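You operate a simulated robot arm through the tools that you are given. There is no shell and no other tool.

Carry out the task below with a simulated robot arm. There is one attempt and no reset: what you move stays moved.

Task
Put things in order on the top of the orange bench. At the end: the black fan from the top of the orange bench stands where the blue cartridge stood; the blue cartridge stands where the grey spool stood; the white job ticket from the top of the orange bench is in the white open carton (marked "SPARES"); the grey spool from the top of the orange bench stands where the white job ticket stood; whatever was shut is shut again. Leave all else as you found it, and nothing knocked over.

The check looks at the end state, three seconds after you hand in, the way a careful person would. Anything else that was tipped, shoved, dropped, spilled or broken makes it a failure.

Robot
A 7-joint arm with a two-finger parallel gripper, fixed in place. Base frame: the origin is on the floor under the middle of its stand, x ahead of it, y to its left, z up; the work surface is at about z = 76. Units: cm, degrees, N and s.
With the tool pointing down near the work surface it reaches from about 20 to 68 cm from the base axis. Its first joint turns from -66.0 to 66.0 degrees. Payload 2.4 kg.
The tool frame sits at the grasp point between the pads (the TCP): z along the fingers, y along the line on which they close. The tips reach 3 cm beyond it. The gripper opens to 9.4 cm. The fingers are 2.8 cm wide and 1 cm thick; the gripper's body (5 by 9.6 cm) begins 5.5 cm behind the TCP.
Orientation is that of the tool frame in the base frame, as a unit quaternion [w, x, y, z]. With the fingers straight down and closing along the base's y, the tool's x points along the base's -x, its y along +y and its z along -z.

Tools
- The arm moves only by the tool drive_tool. Its argument "moves" is a list of rows, each a list of 3 entries, a list of its own where there are three numbers: the shift along the base's x, y, z in units of 150 mm (1.0 is 150 mm), then the turn, a rotation vector about the base's x, y, z in units of 45 degrees (1.0 is 45 degrees), then the finger opening in cm, from 0 to 9.4. In form: [[[x, y, z], [wx, wy, wz], hand], ...]. A call has 1 to 20 rows; each row is the pose to reach, as a shift and turn from the pose commanded when the call began. A call with a number of a shift or a turn outside -1 to 1 is refused whole. A row lasts 0.2 s, in which the tool goes at most 5 cm and 8.6 degrees; a call with a longer step from one row to the next is refused whole, and so is a gripper value outside its range. A pose out of reach is approached as far as the arm can. The call stops where the force on the tool passes 40 N (or 10 N more than at its start, if that is more) or the arm is blocked; 0.2 s more then pass. Each finger travels about 15.3 cm/s and halts on what it meets, pressing with about 33 N; the grip force reading is that of the motor and also rises with nothing between the fingers. The clock runs only during rows and for 0.2 s after the last one: add rows that repeat a pose to give the fingers time. The reply holds the time, the measured pose of the TCP, the force on the tool along the base axes, the opening and the grip force, in the units named above and with some noise, with the torque about the TCP (base axes, N m) and any sound that the robot's microphone picked up.
- Cameras (640 x 400 px; columns grow to the right, rows downward): "scene" is fixed at [5.6, 50.65, 143.13]; the picture's right is [-0.41, -0.91, 0.00], its down [-0.62, 0.28, -0.73] and it looks along [0.67, -0.30, -0.68] (base axes); focal length 310 px, centre (320, 200). "wrist" rides on the gripper at [7.6, 1.4, -10.2] in the tool frame; the picture's right is [-0.18, 0.98, 0.00], its down [-0.75, -0.14, -0.64] and it looks along [-0.63, -0.12, 0.77] (tool axes); focal length 243 px, centre (320, 200). There is no depth. A picture from a camera that has moved, and an enlarged one, comes with that camera's place and axes in the base frame and with its lens.
- get_image(camera): a new picture of that camera. No time passes.
- enlarge(camera, box): a new picture of the part [left, top, right, bottom] of that camera's present view, enlarged. No time passes.
- sign_off(): hands the job in; it is judged then, once.

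Nothing tells you positions but the pictures and the camera data. Unless the task says otherwise, let go and move clear before handing in.

The tools are called after "Emit:" by a JSON object that holds its "method" and its "body". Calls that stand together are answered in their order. drive_tool: Moves the arm, as the interface text tells. Its arguments: {"type":"object","properties":{"moves":{"type":"array"}},"required":["moves"]} The other tools are called the same way: get_image (camera) takes a picture; enlarge (camera, box) takes an enlarged picture of a part of a camera's view; sign_off () hands the job in.

At the start:

```text
time: 0.0
ee_pos: [35.82, 8.15, 110.22]
tcp_rot: [0.0, 0.0, 1.0, 0.0]
force: [-0.1, 0.3, -0.4]
ft_torque: [-0.03, -0.01, 0.03]
width: 9.42
grip_force: 0.1
```

scene: 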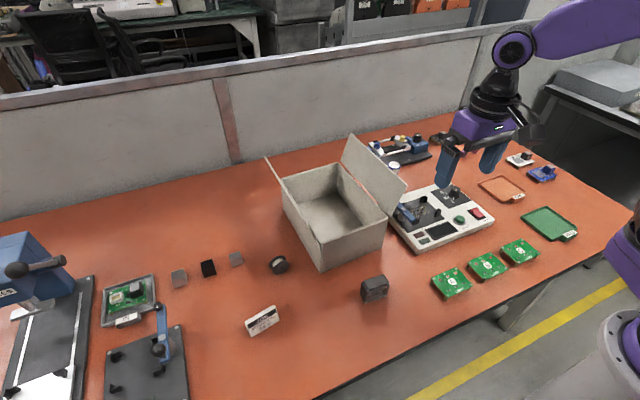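
wrist: 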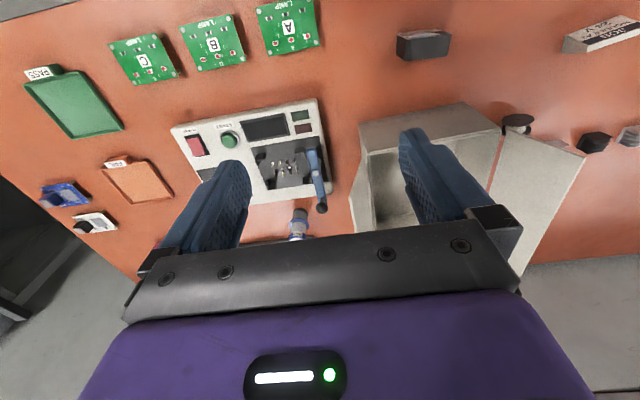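

I see an orange bench with a white open carton, a test fixture, green boards, some small items (a white job ticket, a dark block that may be the fan, a round spool, small dark squares). I'll enlarge the pictures to identify them before moving.

Emit:
{"method": "enlarge", "body": {"camera": "scene", "box": [160, 230, 320, 330]}}

Emit:
{"method": "enlarge", "body": {"camera": "scene", "box": [320, 230, 480, 330]}}

Emit:
{"method": "enlarge", "body": {"camera": "scene", "box": [340, 110, 500, 210]}}

Emit:
{"method": "enlarge", "body": {"camera": "scene", "box": [0, 220, 220, 400]}}

Emit:
{"method": "enlarge", "body": {"camera": "scene", "box": [260, 120, 420, 280]}}

```text
4.00 times, centred on (240, 280) of scene
camera zoom: at [5.6, 50.65, 143.13], right [-0.41, -0.91, 0.0], down [-0.62, 0.28, -0.73], along [0.67, -0.3, -0.68], focal length 1242 px, centre (640, -120)
```

zoom: 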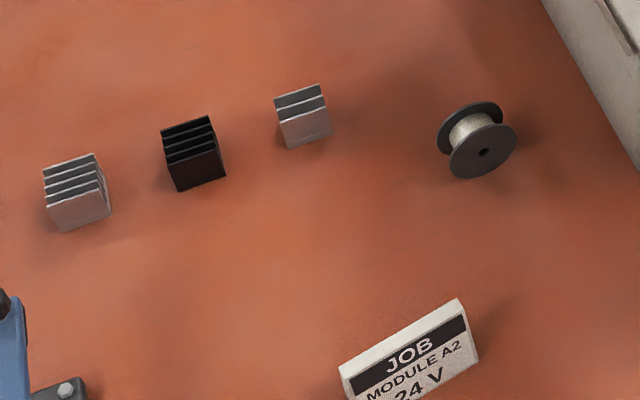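

```text
4.00 times, centred on (400, 280) of scene
camera zoom: at [5.6, 50.65, 143.13], right [-0.41, -0.91, 0.0], down [-0.62, 0.28, -0.73], along [0.67, -0.3, -0.68], focal length 1242 px, centre (0, -120)
```

zoom: 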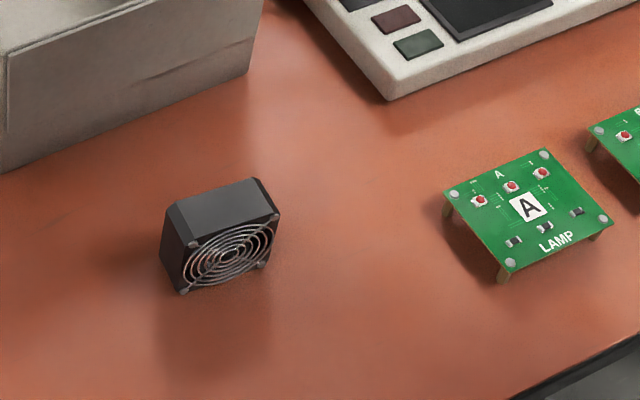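

```text
4.00 times, centred on (420, 160) of scene
camera zoom: at [5.6, 50.65, 143.13], right [-0.41, -0.91, 0.0], down [-0.62, 0.28, -0.73], along [0.67, -0.3, -0.68], focal length 1242 px, centre (-80, 360)
```

zoom: 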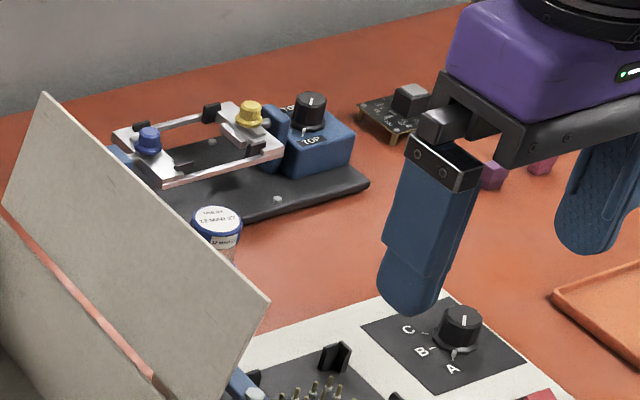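

```text
2.22 times, centred on (110, 310) of scene
camera zoom: at [5.6, 50.65, 143.13], right [-0.41, -0.91, 0.0], down [-0.62, 0.28, -0.73], along [0.67, -0.3, -0.68], focal length 690 px, centre (787, -44)
```

zoom: 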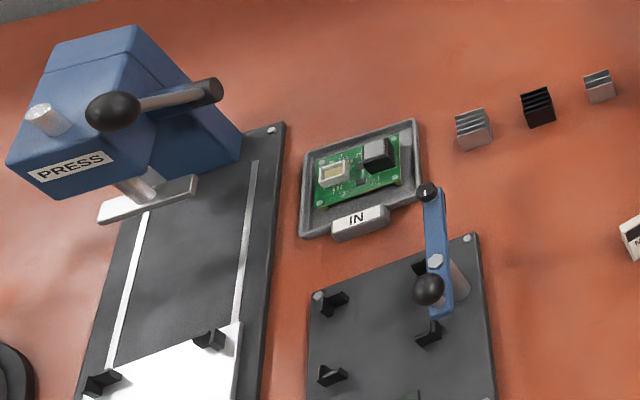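

```text
2.50 times, centred on (340, 200) of scene
camera zoom: at [5.6, 50.65, 143.13], right [-0.41, -0.91, 0.0], down [-0.62, 0.28, -0.73], along [0.67, -0.3, -0.68], focal length 776 px, centre (270, 200)
```

zoom: 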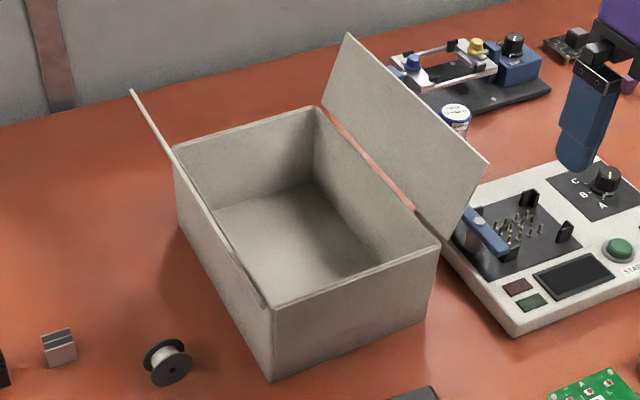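

The fan (near 375,288), job ticket (262,320) and grey spool (278,264) are identified. The blue-rimmed cylinder behind the carton flap may be the blue cartridge; I'll look closer at it and at the rest.

Emit:
{"method": "enlarge", "body": {"camera": "scene", "box": [370, 145, 420, 185]}}

Emit:
{"method": "enlarge", "body": {"camera": "scene", "box": [480, 130, 600, 250]}}

Emit:
{"method": "enlarge", "body": {"camera": "wrist", "box": [240, 180, 360, 250]}}

Emit:
{"method": "enlarge", "body": {"camera": "wrist", "box": [340, 0, 640, 220]}}

Emit:
{"method": "enlarge", "body": {"camera": "wrist", "box": [0, 0, 340, 260]}}

```text
10.00 times, centred on (395, 165) of scene
camera zoom: at [5.6, 50.65, 143.13], right [-0.41, -0.91, 0.0], down [-0.62, 0.28, -0.73], along [0.67, -0.3, -0.68], focal length 3104 px, centre (-430, 550)
```

zoom: 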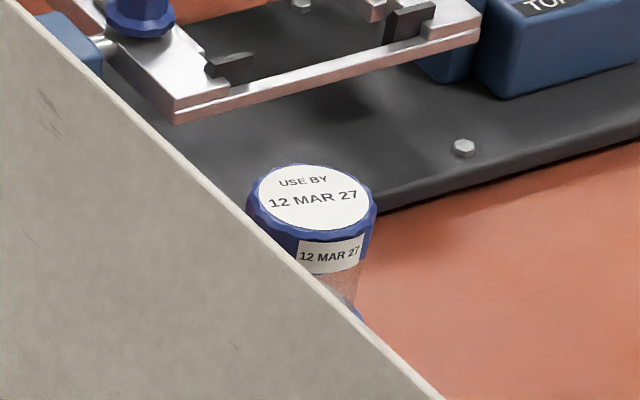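

```text
3.33 times, centred on (540, 190) of scene
camera zoom: at [5.6, 50.65, 143.13], right [-0.41, -0.91, 0.0], down [-0.62, 0.28, -0.73], along [0.67, -0.3, -0.68], focal length 1035 px, centre (-413, 233)
```

zoom: 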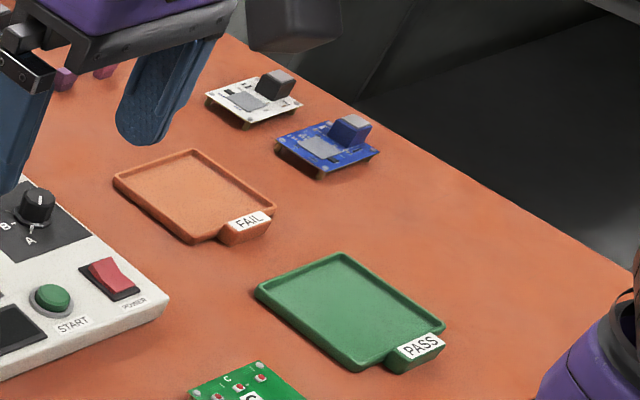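

```text
5.33 times, centred on (300, 215) of wrist
camera zoom: at [28.02, 9.47, 120.34], right [0.18, 0.98, 0.0], down [0.75, -0.14, 0.64], along [0.63, -0.12, -0.77], focal length 1294 px, centre (427, 120)
```

zoom: 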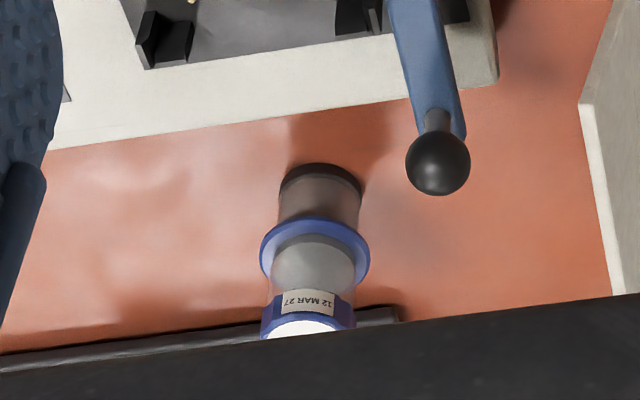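

```text
1.82 times, centred on (490, 110) of wrist
camera zoom: at [28.02, 9.47, 120.34], right [0.18, 0.98, 0.0], down [0.75, -0.14, 0.64], along [0.63, -0.12, -0.77], focal length 441 px, centre (11, 364)
```

zoom: 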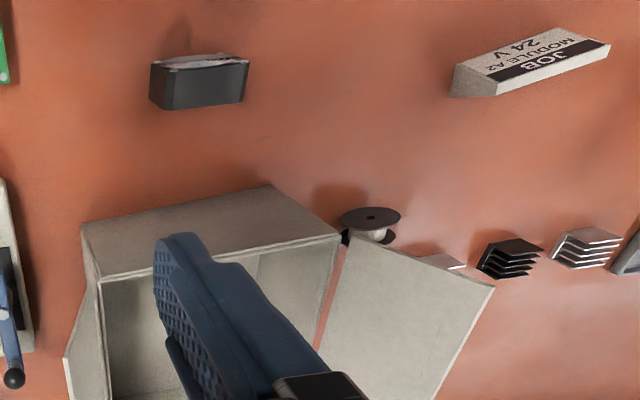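

```text
1.54 times, centred on (170, 130) of wrist
camera zoom: at [28.02, 9.47, 120.34], right [0.18, 0.98, 0.0], down [0.75, -0.14, 0.64], along [0.63, -0.12, -0.77], focal length 373 px, centre (551, 308)
```

zoom: 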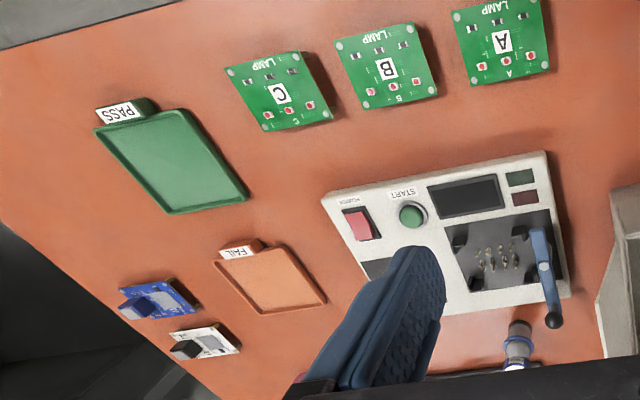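

The cartridge seems to be at about (67, -3.5), standing about 9 cm tall behind the test fixture; fan near (36, 23), spool near (52, 41), ticket near (40, 49), carton x 47–71, y 14–32. I'll take closer views of each before moving.

Emit:
{"method": "enlarge", "body": {"camera": "scene", "box": [240, 295, 288, 345]}}

Emit:
{"method": "enlarge", "body": {"camera": "scene", "box": [262, 250, 294, 280]}}

Emit:
{"method": "enlarge", "body": {"camera": "scene", "box": [350, 265, 400, 315]}}

Emit:
{"method": "enlarge", "body": {"camera": "wrist", "box": [550, 0, 640, 60]}}

Emit:
{"method": "enlarge", "body": {"camera": "wrist", "box": [490, 100, 550, 150]}}

```text
8.00 times, centred on (264, 320) of scene
camera zoom: at [5.6, 50.65, 143.13], right [-0.41, -0.91, 0.0], down [-0.62, 0.28, -0.73], along [0.67, -0.3, -0.68], focal length 2483 px, centre (768, -760)
```

zoom: 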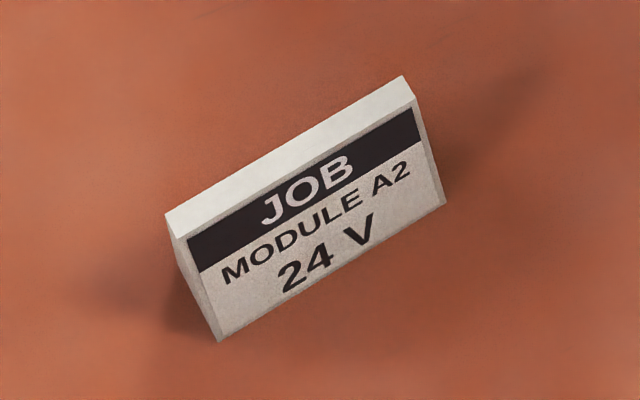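

```text
13.33 times, centred on (278, 265) of scene
camera zoom: at [5.6, 50.65, 143.13], right [-0.41, -0.91, 0.0], down [-0.62, 0.28, -0.73], along [0.67, -0.3, -0.68], focal length 4138 px, centre (880, -667)
```

zoom: 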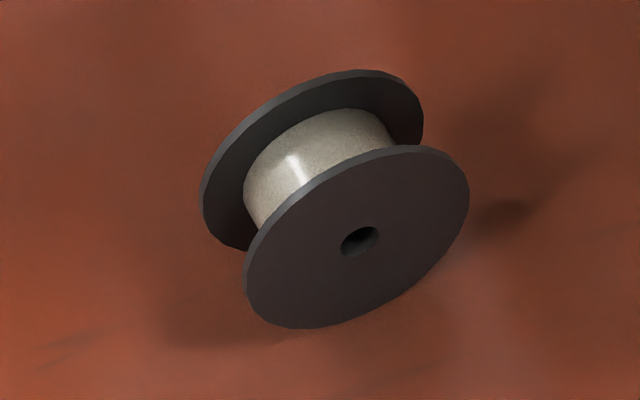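

```text
8.00 times, centred on (375, 290) of scene
camera zoom: at [5.6, 50.65, 143.13], right [-0.41, -0.91, 0.0], down [-0.62, 0.28, -0.73], along [0.67, -0.3, -0.68], focal length 2483 px, centre (-120, -520)
```

zoom: 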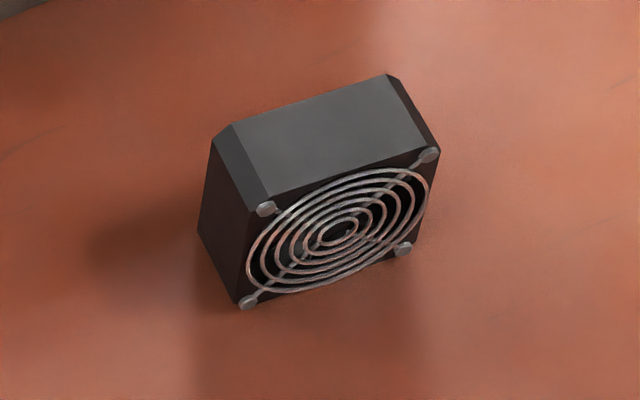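

```text
6.67 times, centred on (595, 30) of wrist
camera zoom: at [28.02, 9.47, 120.34], right [0.18, 0.98, 0.0], down [0.75, -0.14, 0.64], along [0.63, -0.12, -0.77], focal length 1618 px, centre (-1513, 1333)
```

zoom: 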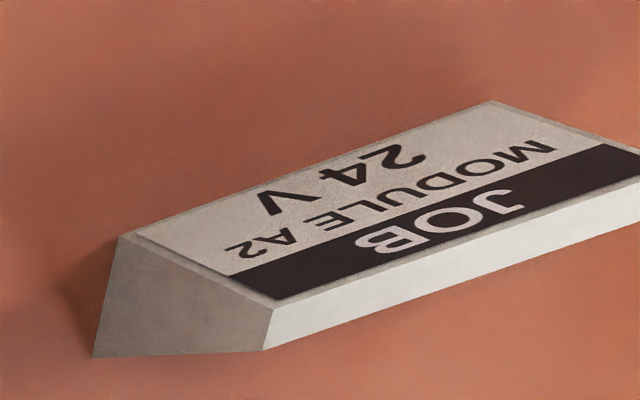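

```text
8.00 times, centred on (520, 125) of wrist
camera zoom: at [28.02, 9.47, 120.34], right [0.18, 0.98, 0.0], down [0.75, -0.14, 0.64], along [0.63, -0.12, -0.77], focal length 1941 px, centre (-1280, 800)
```

zoom: 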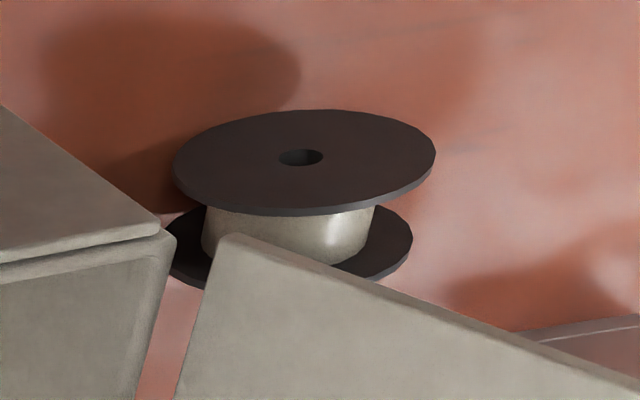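

The ticket is a wedge block facing the base (about 7 cm long along y), the spool rests on its rims with its axis nearly along x, and the fan stands about 5.5 cm wide and 2.5 cm thick. I'll check the gripper's shape, and the carton marking, then move the arm over to look more closely.

Emit:
{"method": "enlarge", "body": {"camera": "scene", "box": [420, 0, 640, 200]}}

Emit:
{"method": "drive_tool", "body": {"moves": [[[0.0, 0.25, 0.0], [0, 0, 0], 9.4], [[0.0, 0.5, 0.0], [0, 0, 0], 9.4], [[0.0, 0.75, 0.0], [0, 0, 0], 9.4], [[0.0, 1.0, 0.0], [0, 0, 0], 9.4]]}}

```text
2.00 times, centred on (530, 100) of scene
camera zoom: at [5.6, 50.65, 143.13], right [-0.41, -0.91, 0.0], down [-0.62, 0.28, -0.73], along [0.67, -0.3, -0.68], focal length 621 px, centre (-100, 400)
```

zoom: 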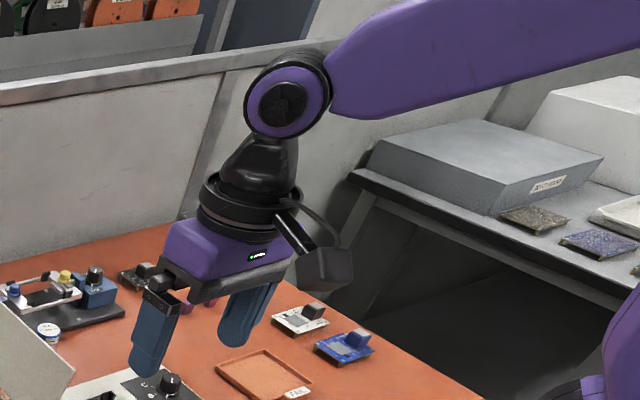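

```text
time: 1.0
ee_pos: [35.87, 23.3, 110.04]
tcp_rot: [0.001, 0.001, 1.0, 0.0]
force: [-0.1, -0.5, -0.5]
ft_torque: [0.0, -0.01, 0.0]
width: 9.42
grip_force: 0.1
```

The arm moved cleanly to y = 23; the gripper carries a camera box on its base side. I'll look from here and then continue toward the ticket.

Emit:
{"method": "get_image", "body": {"camera": "wrist"}}

Emit:
{"method": "get_image", "body": {"camera": "scene"}}

```text
taken
camera wrist: at [28.13, 24.58, 120.32], right [0.18, 0.98, 0.0], down [0.75, -0.14, 0.64], along [0.63, -0.12, -0.77], focal length 243 px, centre (320, 200)
```

wrist: 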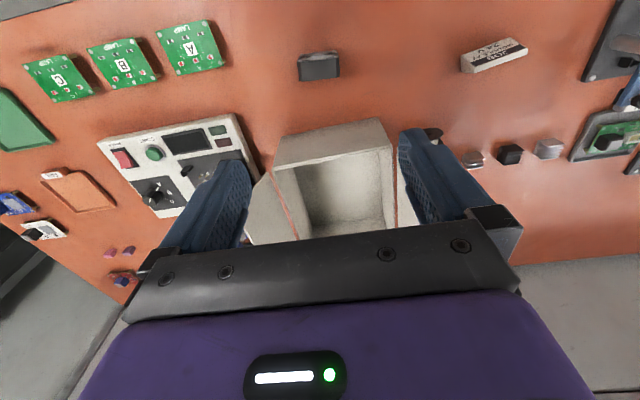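

```text
taken
```

scene: 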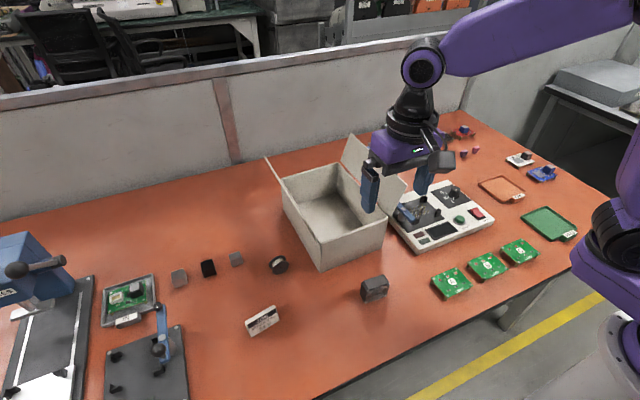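

The way is clear. Next I move out above the ticket, staying high, and turn the gripper about 9° to line up with the ticket's length.

Emit:
{"method": "drive_tool", "body": {"moves": [[[0.05, 0.3, 0.0], [0, 0, 0.05], 9.4], [[0.1, 0.6, 0.0], [0, 0, 0.1], 9.4], [[0.14, 0.8, 0.0], [0, 0, 0.15], 9.4], [[0.2, 1.0, -0.1], [0, 0, 0.209], 9.4]]}}

Emit:
{"method": "drive_tool", "body": {"moves": [[[0.04, 0.3, -0.2], [0, 0, 0], 9.4], [[0.07, 0.5, -0.4], [0, 0, 0], 9.4], [[0.07, 0.71, -0.6], [0, 0, 0], 9.4], [[0.07, 0.71, -0.7], [0, 0, 0], 9.4], [[0.07, 0.71, -0.7], [0, 0, 0], 9.4]]}}

Emit:
{"method": "get_image", "body": {"camera": "wrist"}}

Emit:
{"method": "get_image", "body": {"camera": "scene"}}

```text
time: 2.0
ee_pos: [38.73, 38.16, 108.46]
tcp_rot: [0.0, -0.082, 0.997, 0.0]
force: [0.2, -0.1, -0.6]
ft_torque: [0.01, 0.01, -0.03]
width: 9.41
grip_force: 0.1
```

```text
refused: row 1 steps farther than a row can; nothing moved
```

```text
taken
camera wrist: at [31.06, 38.18, 118.79], right [0.02, 1.0, 0.0], down [0.77, -0.02, 0.64], along [0.64, -0.01, -0.77], focal length 243 px, centre (320, 200)
```

wrist: 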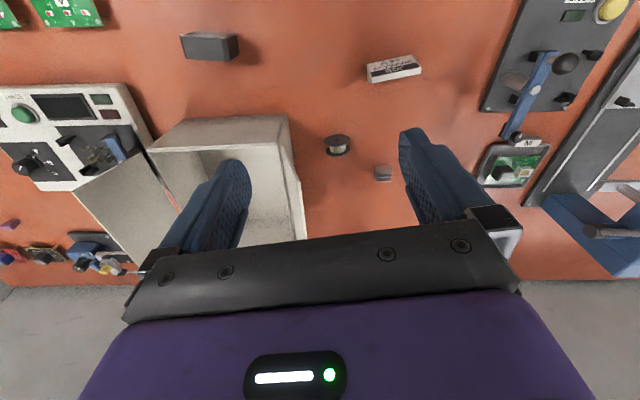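

```text
taken
```

scene: 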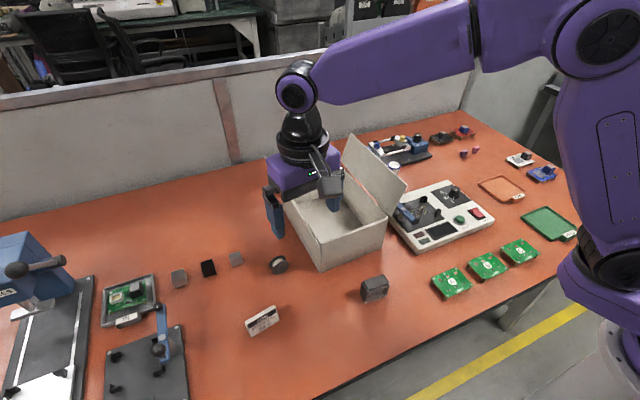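

The first part of the move went through; the second was refused for a step slightly too long. From here I get a good downward view of ticket and spool, so I'll enlarge them.

Emit:
{"method": "enlarge", "body": {"camera": "wrist", "box": [355, 45, 435, 95]}}

Emit:
{"method": "enlarge", "body": {"camera": "wrist", "box": [310, 120, 374, 160]}}

Emit:
{"method": "enlarge", "body": {"camera": "wrist", "box": [60, 100, 320, 260]}}

Emit:
{"method": "enlarge", "body": {"camera": "wrist", "box": [170, 20, 250, 70]}}

```text
8.00 times, centred on (395, 70) of wrist
camera zoom: at [31.06, 38.18, 118.79], right [0.02, 1.0, 0.0], down [0.77, -0.02, 0.64], along [0.64, -0.01, -0.77], focal length 1941 px, centre (-280, 1240)
```

zoom: 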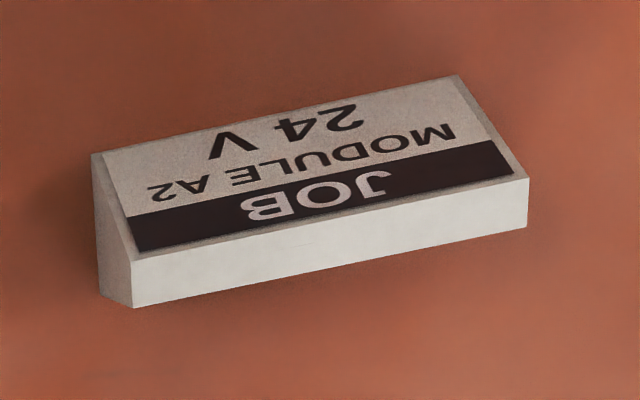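

```text
10.00 times, centred on (342, 140) of wrist
camera zoom: at [31.06, 38.18, 118.79], right [0.02, 1.0, 0.0], down [0.77, -0.02, 0.64], along [0.64, -0.01, -0.77], focal length 2426 px, centre (100, 800)
```

zoom: 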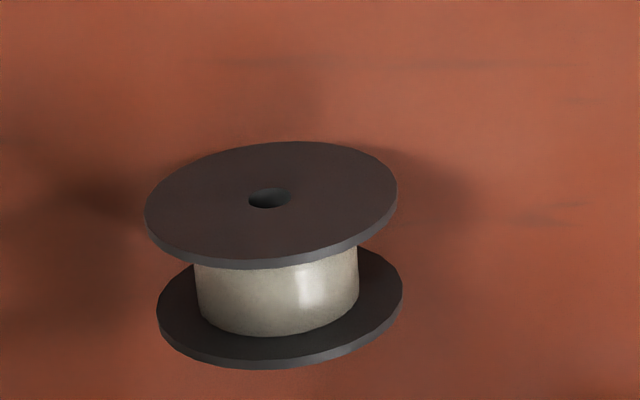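

```text
2.46 times, centred on (190, 180) of wrist
camera zoom: at [31.06, 38.18, 118.79], right [0.02, 1.0, 0.0], down [0.77, -0.02, 0.64], along [0.64, -0.01, -0.77], focal length 597 px, centre (640, 249)
```

zoom: 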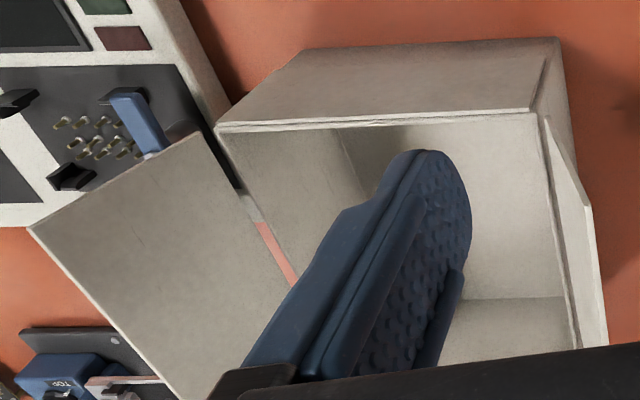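

```text
8.00 times, centred on (210, 45) of wrist
camera zoom: at [31.06, 38.18, 118.79], right [0.02, 1.0, 0.0], down [0.77, -0.02, 0.64], along [0.64, -0.01, -0.77], focal length 1941 px, centre (1200, 1440)
```

zoom: 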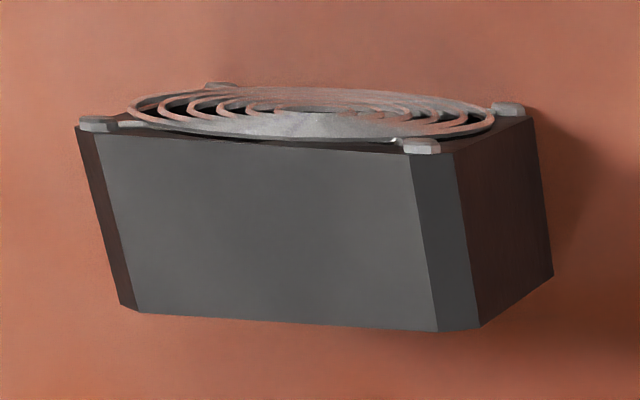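

The ticket centre works out at about (40.0, 49.2) with its long side turned 9.5–10° from y, its top at about z = 79.2. I'll come down above it and check alignment.

Emit:
{"method": "drive_tool", "body": {"moves": [[[0.02, 0.2, -0.2], [0, 0, 0], 9.4], [[0.04, 0.4, -0.4], [0, 0, 0], 9.4], [[0.06, 0.6, -0.6], [0, 0, 0], 9.4], [[0.0787, 0.7333, -0.8], [0, 0, 0], 9.4], [[0.0787, 0.7333, -0.98], [0, 0, 0], 9.4], [[0.0787, 0.7333, -0.98], [0, 0, 0], 9.4]]}}

Emit:
{"method": "get_image", "body": {"camera": "wrist"}}

Emit:
{"method": "get_image", "body": {"camera": "scene"}}

```text
time: 3.4
ee_pos: [39.75, 49.26, 94.06]
tcp_rot: [0.0, -0.082, 0.997, 0.001]
force: [-0.5, -1.0, 0.3]
ft_torque: [-0.04, 0.0, 0.04]
width: 9.42
grip_force: 0.0
```

```text
taken
camera wrist: at [31.88, 49.43, 104.25], right [0.02, 1.0, 0.0], down [0.77, -0.02, 0.64], along [0.64, -0.01, -0.77], focal length 243 px, centre (320, 200)
```

wrist: 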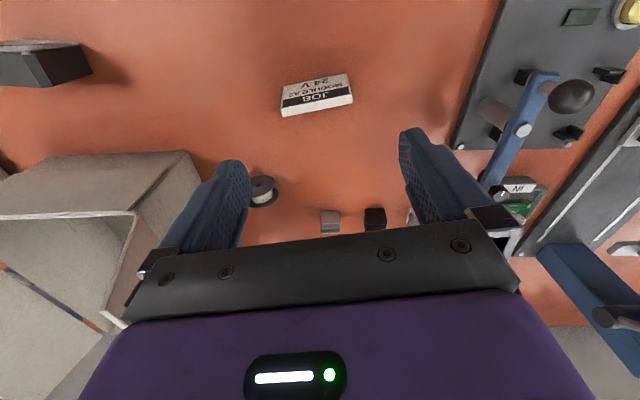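

```text
taken
```

scene: 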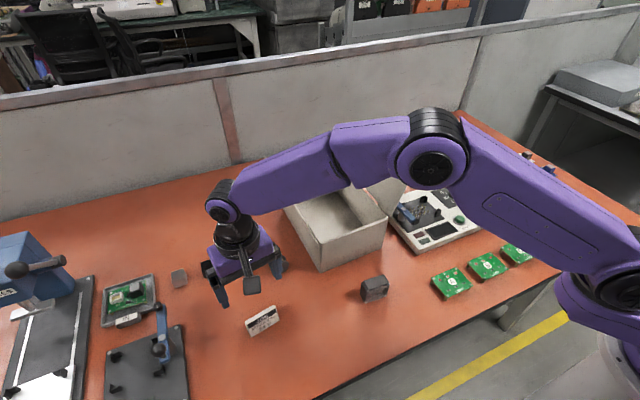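

The gripper hangs above the ticket with the fingers on either side of its long axis. I'll enlarge to check the alignment before going down.

Emit:
{"method": "enlarge", "body": {"camera": "wrist", "box": [268, 60, 368, 122]}}

```text
6.40 times, centred on (318, 91) of wrist
camera zoom: at [31.88, 49.43, 104.25], right [0.02, 1.0, 0.0], down [0.77, -0.02, 0.64], along [0.64, -0.01, -0.77], focal length 1553 px, centre (333, 898)
```

zoom: 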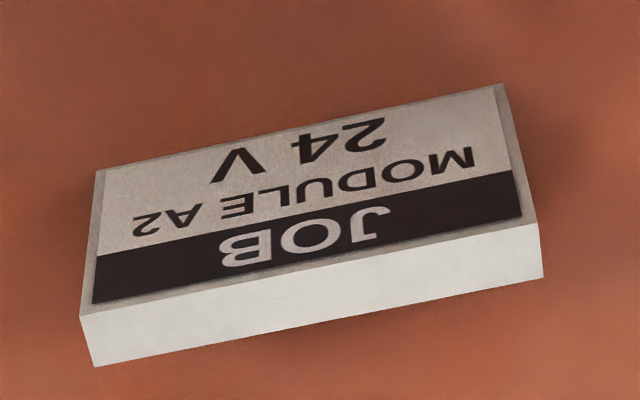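

Alignment is good; I'll correct by a few millimetres and 0.6° of yaw and descend so the tips stop just above the bench.

Emit:
{"method": "drive_tool", "body": {"moves": [[[0.017, -0.01, -0.2], [0, 0, 0.013], 9.4], [[0.017, -0.01, -0.45], [0, 0, 0.013], 9.4], [[0.017, -0.01, -0.7], [0, 0, 0.013], 9.4], [[0.017, -0.01, -0.85], [0, 0, 0.013], 9.4], [[0.017, -0.01, -0.92], [0, 0, 0.013], 9.4], [[0.017, -0.01, -0.96], [0, 0, 0.013], 9.4], [[0.017, -0.01, -0.96], [0, 0, 0.013], 9.4]]}}

Emit:
{"method": "get_image", "body": {"camera": "wrist"}}

Emit:
{"method": "get_image", "body": {"camera": "scene"}}

```text
time: 5.0
ee_pos: [40.07, 48.94, 79.51]
tcp_rot: [-0.001, -0.087, 0.996, 0.0]
force: [0.5, -0.9, -0.2]
ft_torque: [0.01, -0.01, 0.03]
width: 9.38
grip_force: 0.0
```

```text
taken
camera wrist: at [32.31, 48.93, 89.71], right [0.01, 1.0, 0.0], down [0.77, -0.01, 0.64], along [0.64, -0.01, -0.77], focal length 243 px, centre (320, 200)
```

wrist: 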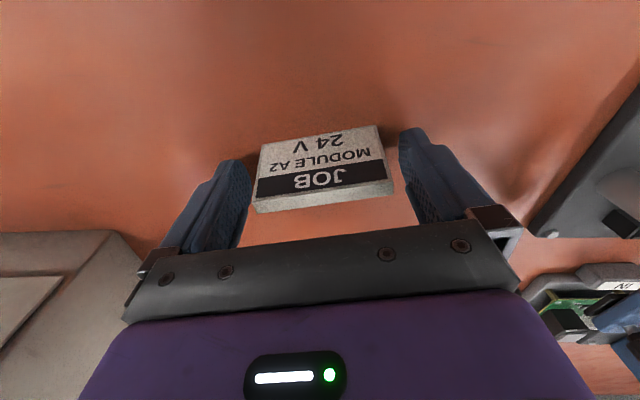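

```text
taken
```

scene: 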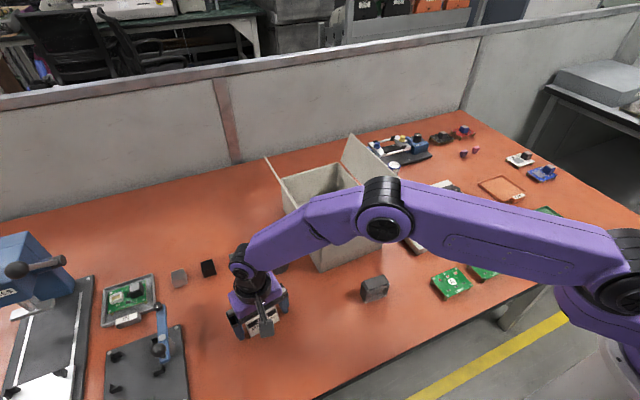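

The ticket sits between the fingers. I'll close on its two ends.

Emit:
{"method": "drive_tool", "body": {"moves": [[[0, 0, 0], [0, 0, 0], 8.4], [[0, 0, 0], [0, 0, 0], 7.6], [[0, 0, 0], [0, 0, 0], 7.2], [[0, 0, 0], [0, 0, 0], 6.8], [[0, 0, 0], [0, 0, 0], 6.0], [[0, 0, 0], [0, 0, 0], 6.0]]}}

Emit:
{"method": "get_image", "body": {"camera": "wrist"}}

```text
time: 6.4
ee_pos: [40.19, 48.81, 79.48]
tcp_rot: [0.0, -0.087, 0.996, -0.001]
force: [0.6, 0.4, 0.5]
ft_torque: [0.02, 0.0, 0.01]
width: 6.84
grip_force: 32.8
```

```text
taken
camera wrist: at [32.32, 48.93, 89.73], right [0.01, 1.0, 0.0], down [0.77, -0.01, 0.64], along [0.64, -0.01, -0.77], focal length 243 px, centre (320, 200)
```

wrist: 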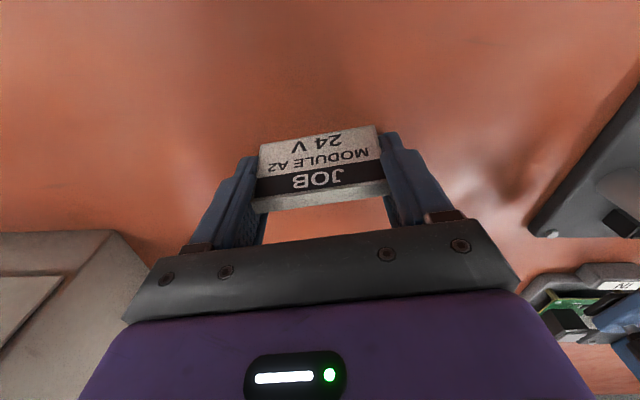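

The ticket is held (6.84 cm between the pads). Next I lift it straight up, high enough to pass over the carton's flaps (about z = 96).

Emit:
{"method": "drive_tool", "body": {"moves": [[[0, 0, 0.05], [0, 0, 0], 6.0], [[0, 0, 0.2], [0, 0, 0], 6.0], [[0, 0, 0.45], [0, 0, 0], 6.0], [[0, 0, 0.7], [0, 0, 0], 6.0], [[0, 0, 1.0], [0, 0, 0], 6.0]]}}

Emit:
{"method": "drive_tool", "body": {"moves": [[[0, 0, 0.25], [0, 0, 0], 6.0], [[0.0, 0, 0.5], [0, 0, 0], 6.0], [[0.1, -0.1, 0.75], [0, 0, 0], 6.0], [[0.2, -0.3, 0.85], [0, 0, 0], 6.0], [[0.3, -0.5, 0.85], [0, 0, 0], 6.0], [[0.4, -0.7, 0.85], [0, 0, 0], 6.0], [[0.4, -0.7, 0.85], [0, 0, 0], 6.0]]}}

Emit:
{"method": "get_image", "body": {"camera": "wrist"}}

Emit:
{"method": "get_image", "body": {"camera": "scene"}}

```text
time: 7.6
ee_pos: [40.22, 48.98, 94.37]
tcp_rot: [0.0, -0.087, 0.996, 0.0]
force: [0.8, 0.3, 0.0]
ft_torque: [-0.01, -0.03, 0.01]
width: 6.84
grip_force: 33.1
```

```text
time: 9.2
ee_pos: [46.21, 38.49, 107.14]
tcp_rot: [0.0, -0.088, 0.996, 0.0]
force: [-0.3, 0.3, -0.5]
ft_torque: [0.03, -0.01, -0.02]
width: 6.82
grip_force: 33.3
```

```text
taken
camera wrist: at [38.39, 38.5, 117.37], right [0.01, 1.0, 0.0], down [0.77, -0.01, 0.64], along [0.64, -0.01, -0.77], focal length 243 px, centre (320, 200)
```

wrist: 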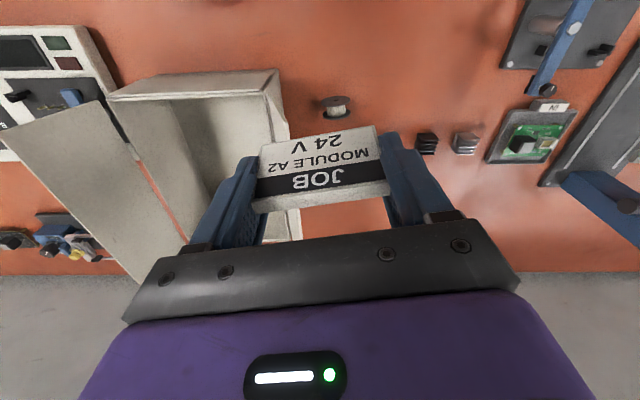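

```text
taken
```

scene: 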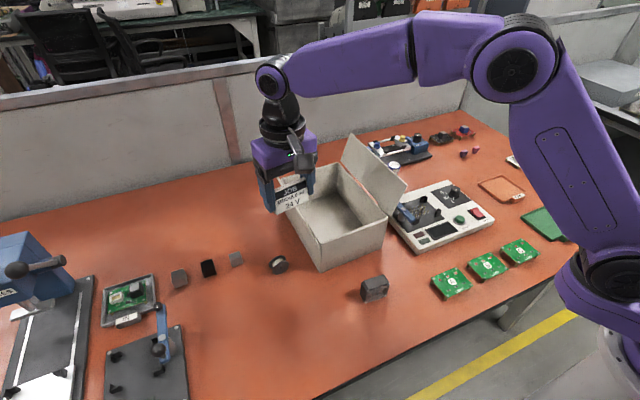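

The ticket is held firmly and clear of the flaps. Next I swing it over the middle of the carton, turning back to zero yaw.

Emit:
{"method": "drive_tool", "body": {"moves": [[[0.15, -0.2, 0], [0, 0, -0.05], 6.0], [[0.3, -0.4, 0], [0, 0, -0.1], 6.0], [[0.45, -0.6, 0], [0, 0, -0.15], 6.0], [[0.65, -0.8, 0], [0, 0, -0.2], 6.0], [[0.85, -1.0, 0], [0, 0, -0.222], 6.0], [[0.88, -1.0, 0], [0, 0, -0.222], 6.0], [[0.88, -1.0, 0], [0, 0, -0.222], 6.0]]}}

Emit:
{"method": "get_image", "body": {"camera": "wrist"}}

Emit:
{"method": "get_image", "body": {"camera": "scene"}}

```text
time: 10.8
ee_pos: [59.33, 23.37, 107.2]
tcp_rot: [0.0, 0.0, 1.0, 0.0]
force: [-0.5, -0.4, 0.5]
ft_torque: [0.05, 0.0, -0.03]
width: 6.83
grip_force: 32.7
```

```text
taken
camera wrist: at [51.64, 24.69, 117.43], right [0.18, 0.98, 0.0], down [0.75, -0.14, 0.64], along [0.63, -0.12, -0.77], focal length 243 px, centre (320, 200)
```

wrist: 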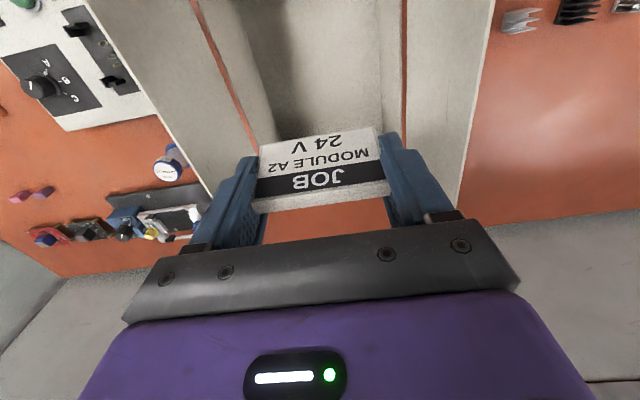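

```text
taken
```

scene: 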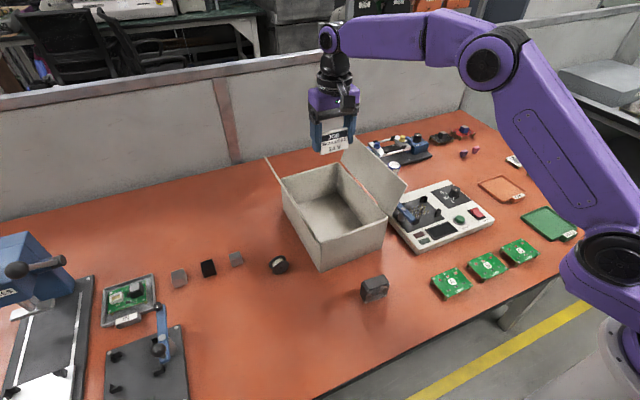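

The ticket is above the carton. Before lowering I'll use this view to study the cartridge and its surroundings as well as the carton interior.

Emit:
{"method": "enlarge", "body": {"camera": "wrist", "box": [100, 110, 220, 200]}}

Emit:
{"method": "enlarge", "body": {"camera": "wrist", "box": [90, 0, 500, 220]}}

```text
4.44 times, centred on (160, 155) of wrist
camera zoom: at [51.64, 24.69, 117.43], right [0.18, 0.98, 0.0], down [0.75, -0.14, 0.64], along [0.63, -0.12, -0.77], focal length 1078 px, centre (1031, 400)
```

zoom: 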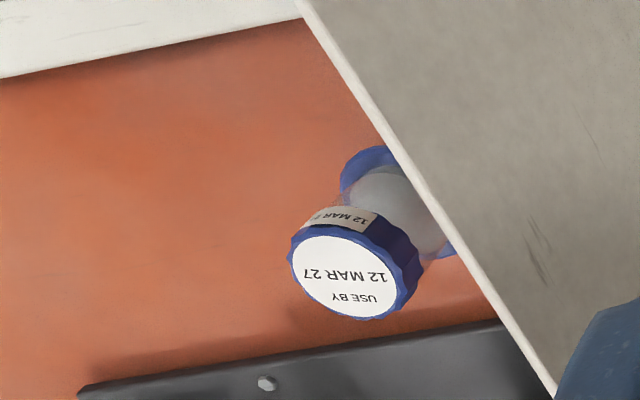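

```text
1.56 times, centred on (295, 110) of wrist
camera zoom: at [51.64, 24.69, 117.43], right [0.18, 0.98, 0.0], down [0.75, -0.14, 0.64], along [0.63, -0.12, -0.77], focal length 379 px, centre (359, 340)
```

zoom: 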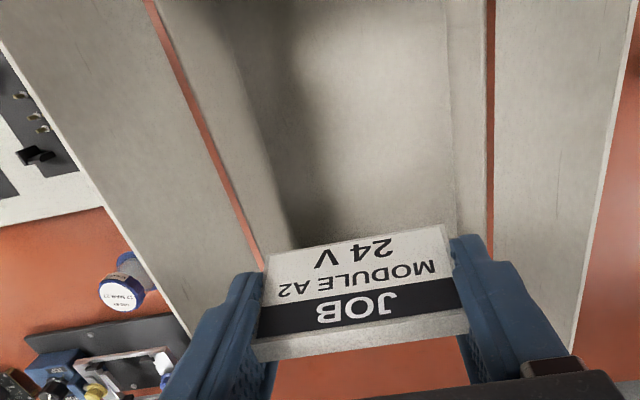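

The carton's interior is centred near y = 23.3 and the ticket hangs right over it, with good clearance to both flaps. I'll lower it in two stages.

Emit:
{"method": "drive_tool", "body": {"moves": [[[0, 0, -0.25], [0, 0, 0], 6.0], [[0, 0, -0.5], [0, 0, 0], 6.0], [[0, 0, -0.75], [0, 0, 0], 6.0], [[0, 0, -1.0], [0, 0, 0], 6.0], [[0, 0, -1.0], [0, 0, 0], 6.0]]}}

Emit:
{"method": "get_image", "body": {"camera": "wrist"}}

Emit:
{"method": "get_image", "body": {"camera": "scene"}}

```text
time: 12.0
ee_pos: [59.3, 23.3, 92.2]
tcp_rot: [0.0, 0.0, 1.0, 0.0]
force: [-0.6, -0.5, -0.9]
ft_torque: [-0.01, -0.01, 0.02]
width: 6.82
grip_force: 33.1
```

```text
taken
camera wrist: at [51.67, 24.66, 102.45], right [0.18, 0.98, 0.0], down [0.75, -0.14, 0.64], along [0.63, -0.12, -0.77], focal length 243 px, centre (320, 200)
```

wrist: 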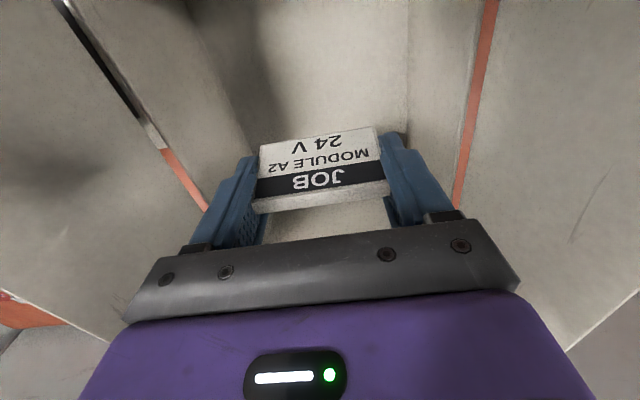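

```text
taken
```

scene: 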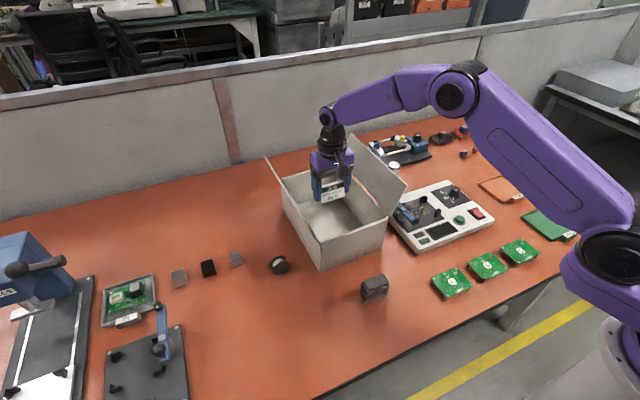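

The ticket is going into the box between the flaps without touching anything. I'll continue down to just above the carton floor, watching the force.

Emit:
{"method": "drive_tool", "body": {"moves": [[[0, 0, -0.2], [0, 0, 0], 6.0], [[0, 0, -0.4], [0, 0, 0], 6.0], [[0, 0, -0.6], [0, 0, 0], 6.0], [[0, 0, -0.72], [0, 0, 0], 6.0], [[0, 0, -0.77], [0, 0, 0], 6.0], [[0, 0, -0.79], [0, 0, 0], 6.0], [[0, 0, -0.79], [0, 0, 0], 6.0]]}}

Emit:
{"method": "get_image", "body": {"camera": "wrist"}}

Emit:
{"method": "get_image", "body": {"camera": "scene"}}

```text
time: 13.6
ee_pos: [59.26, 23.47, 80.3]
tcp_rot: [0.001, 0.0, 1.0, 0.001]
force: [-0.6, 0.7, -0.4]
ft_torque: [0.01, 0.01, -0.01]
width: 6.82
grip_force: 33.6
```

```text
taken
camera wrist: at [51.65, 24.77, 90.58], right [0.18, 0.98, 0.0], down [0.75, -0.14, 0.64], along [0.63, -0.12, -0.77], focal length 243 px, centre (320, 200)
```

wrist: 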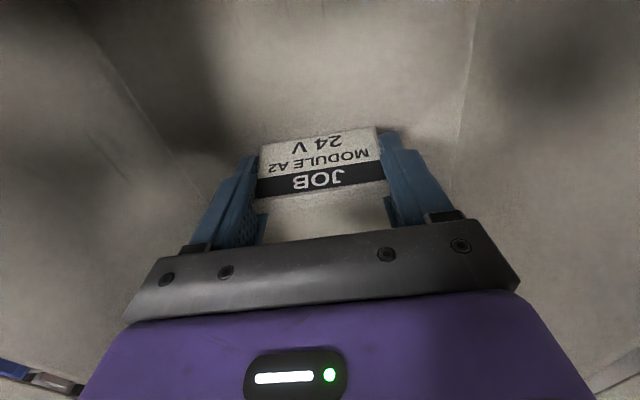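

```text
taken
```

scene: 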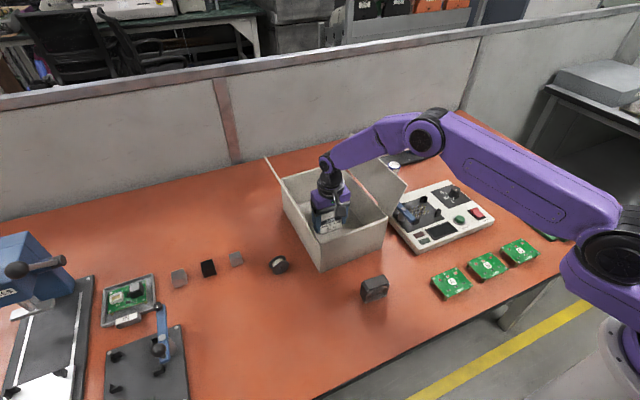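

No contact yet; ticket bottom should be around z = 76.8. I'll ease it down a few millimetres.

Emit:
{"method": "drive_tool", "body": {"moves": [[[0, 0, -0.007], [0, 0, 0], 6.0], [[0, 0, -0.014], [0, 0, 0], 6.0], [[0, 0, -0.02], [0, 0, 0], 6.0], [[0, 0, -0.02], [0, 0, 0], 6.0]]}}

```text
time: 14.6
ee_pos: [59.23, 23.46, 80.13]
tcp_rot: [0.0, 0.0, 1.0, 0.001]
force: [0.4, -0.2, 0.3]
ft_torque: [0.02, 0.01, 0.0]
width: 6.83
grip_force: 32.7
```

Still no contact force at z = 80.1; I'll ease down a little further.

Emit:
{"method": "drive_tool", "body": {"moves": [[[0, 0, -0.007], [0, 0, 0], 6.0], [[0, 0, -0.014], [0, 0, 0], 6.0], [[0, 0, -0.02], [0, 0, 0], 6.0], [[0, 0, -0.02], [0, 0, 0], 6.0]]}}

```text
time: 15.6
ee_pos: [59.32, 23.38, 79.94]
tcp_rot: [0.001, 0.0, 1.0, 0.001]
force: [-1.2, -1.0, 10.1]
ft_torque: [-0.07, 0.01, -0.03]
width: 6.81
grip_force: 33.0
```

The ticket is on the carton floor (10 N upward). I'll open the fingers gently and take a look.

Emit:
{"method": "drive_tool", "body": {"moves": [[[0, 0, 0.005], [0, 0, 0], 6.8], [[0, 0, 0.008], [0, 0, 0], 7.0], [[0, 0, 0.01], [0, 0, 0], 7.4], [[0, 0, 0.01], [0, 0, 0], 8.2], [[0, 0, 0.01], [0, 0, 0], 9.0], [[0, 0, 0.01], [0, 0, 0], 9.0]]}}

Emit:
{"method": "get_image", "body": {"camera": "wrist"}}

```text
time: 17.0
ee_pos: [59.31, 23.38, 80.01]
tcp_rot: [-0.001, 0.0, 1.0, 0.0]
force: [-0.1, -1.1, 0.1]
ft_torque: [-0.04, 0.01, -0.01]
width: 9.03
grip_force: 0.1
```

```text
taken
camera wrist: at [51.68, 24.77, 90.23], right [0.18, 0.98, 0.0], down [0.75, -0.14, 0.64], along [0.63, -0.12, -0.77], focal length 243 px, centre (320, 200)
```

wrist: 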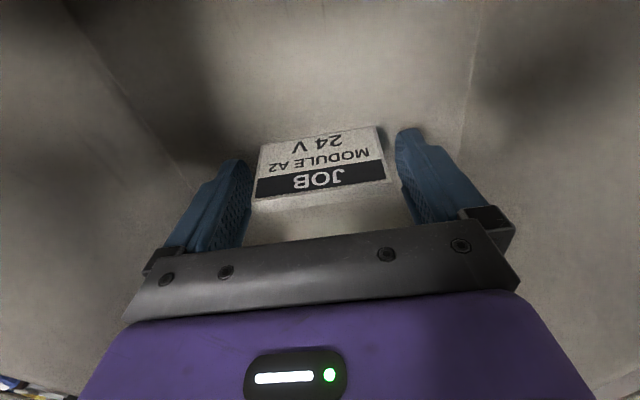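

The ticket stands in the carton, released. I now raise the gripper straight up and out.

Emit:
{"method": "drive_tool", "body": {"moves": [[[0, 0, 0.1], [0, 0, 0], 9.0], [[0, 0, 0.3], [0, 0, 0], 9.0], [[0, 0, 0.55], [0, 0, 0], 9.0], [[0, 0, 0.8], [0, 0, 0], 9.0], [[0, 0, 1.0], [0, 0, 0], 9.0]]}}

Emit:
{"method": "drive_tool", "body": {"moves": [[[0, 0, 0.25], [0, 0, 0], 9.0], [[0, 0, 0.5], [0, 0, 0], 9.0], [[0, 0, 0.75], [0, 0, 0], 9.0], [[0, 0, 0.9], [0, 0, 0], 9.0], [[0, 0, 0.9], [0, 0, 0], 9.0]]}}

Emit:
{"method": "get_image", "body": {"camera": "wrist"}}

Emit:
{"method": "get_image", "body": {"camera": "scene"}}

```text
time: 18.2
ee_pos: [59.28, 23.4, 95.02]
tcp_rot: [0.0, 0.0, 1.0, 0.0]
force: [-0.4, -0.7, -0.9]
ft_torque: [-0.01, 0.01, 0.01]
width: 9.0
grip_force: 0.1
```

```text
time: 19.4
ee_pos: [59.26, 23.26, 108.49]
tcp_rot: [0.0, 0.0, 1.0, 0.0]
force: [-0.5, 0.7, -0.1]
ft_torque: [-0.02, 0.01, 0.04]
width: 9.0
grip_force: 0.1
```

```text
taken
camera wrist: at [51.64, 24.66, 118.69], right [0.18, 0.98, 0.0], down [0.75, -0.14, 0.64], along [0.63, -0.12, -0.77], focal length 243 px, centre (320, 200)
```

wrist: 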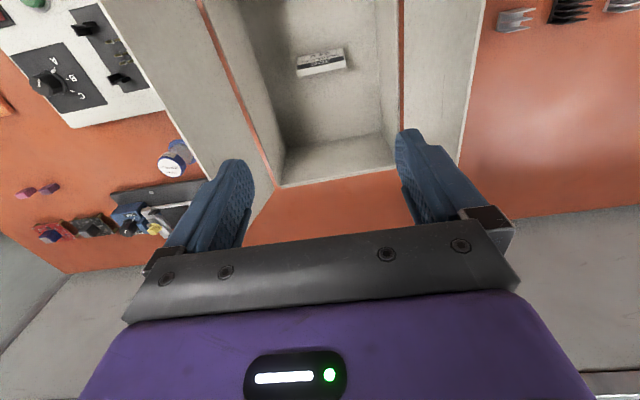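

```text
taken
```

scene: 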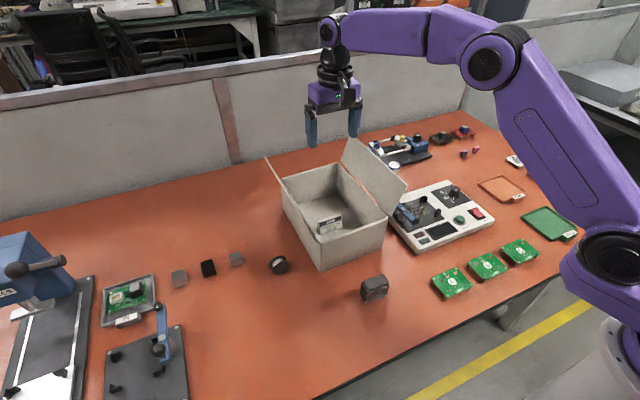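

The ticket stands in the carton and the arm is clear. Next is the spool; its centre works out at about (51.8, 41.15) with its axis about 6° off x. I'll check the gripper's upper width for clearance to the left flap.

Emit:
{"method": "enlarge", "body": {"camera": "scene", "box": [280, 10, 400, 150]}}

Emit:
{"method": "enlarge", "body": {"camera": "scene", "box": [250, 130, 410, 280]}}

Emit:
{"method": "enlarge", "body": {"camera": "wrist", "box": [120, 120, 220, 190]}}

```text
2.86 times, centred on (340, 80) of scene
camera zoom: at [5.6, 50.65, 143.13], right [-0.41, -0.91, 0.0], down [-0.62, 0.28, -0.73], along [0.67, -0.3, -0.68], focal length 887 px, centre (263, 543)
```

zoom: 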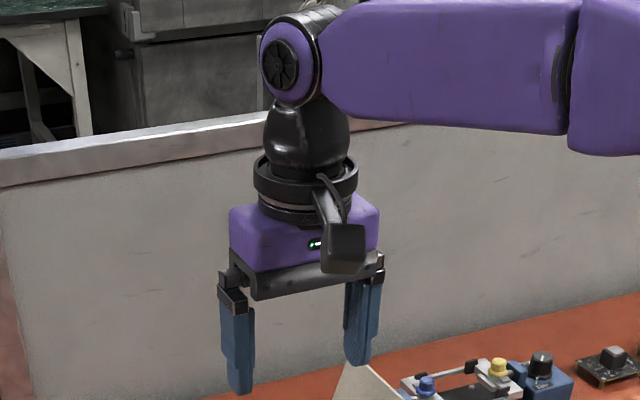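

```text
2.67 times, centred on (330, 205) of scene
camera zoom: at [5.6, 50.65, 143.13], right [-0.41, -0.91, 0.0], down [-0.62, 0.28, -0.73], along [0.67, -0.3, -0.68], focal length 828 px, centre (293, 187)
```

zoom: 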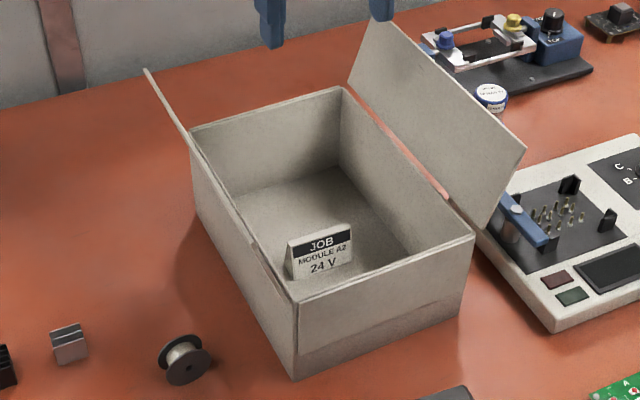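

```text
5.71 times, centred on (170, 155) of wrist
camera zoom: at [51.64, 24.66, 118.69], right [0.18, 0.98, 0.0], down [0.75, -0.14, 0.64], along [0.63, -0.12, -0.77], focal length 1386 px, centre (1177, 457)
```

zoom: 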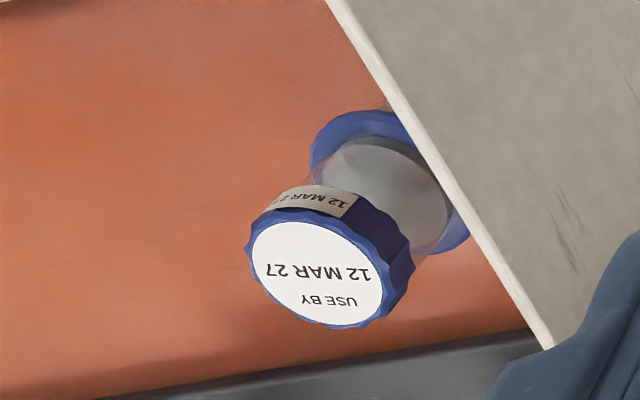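

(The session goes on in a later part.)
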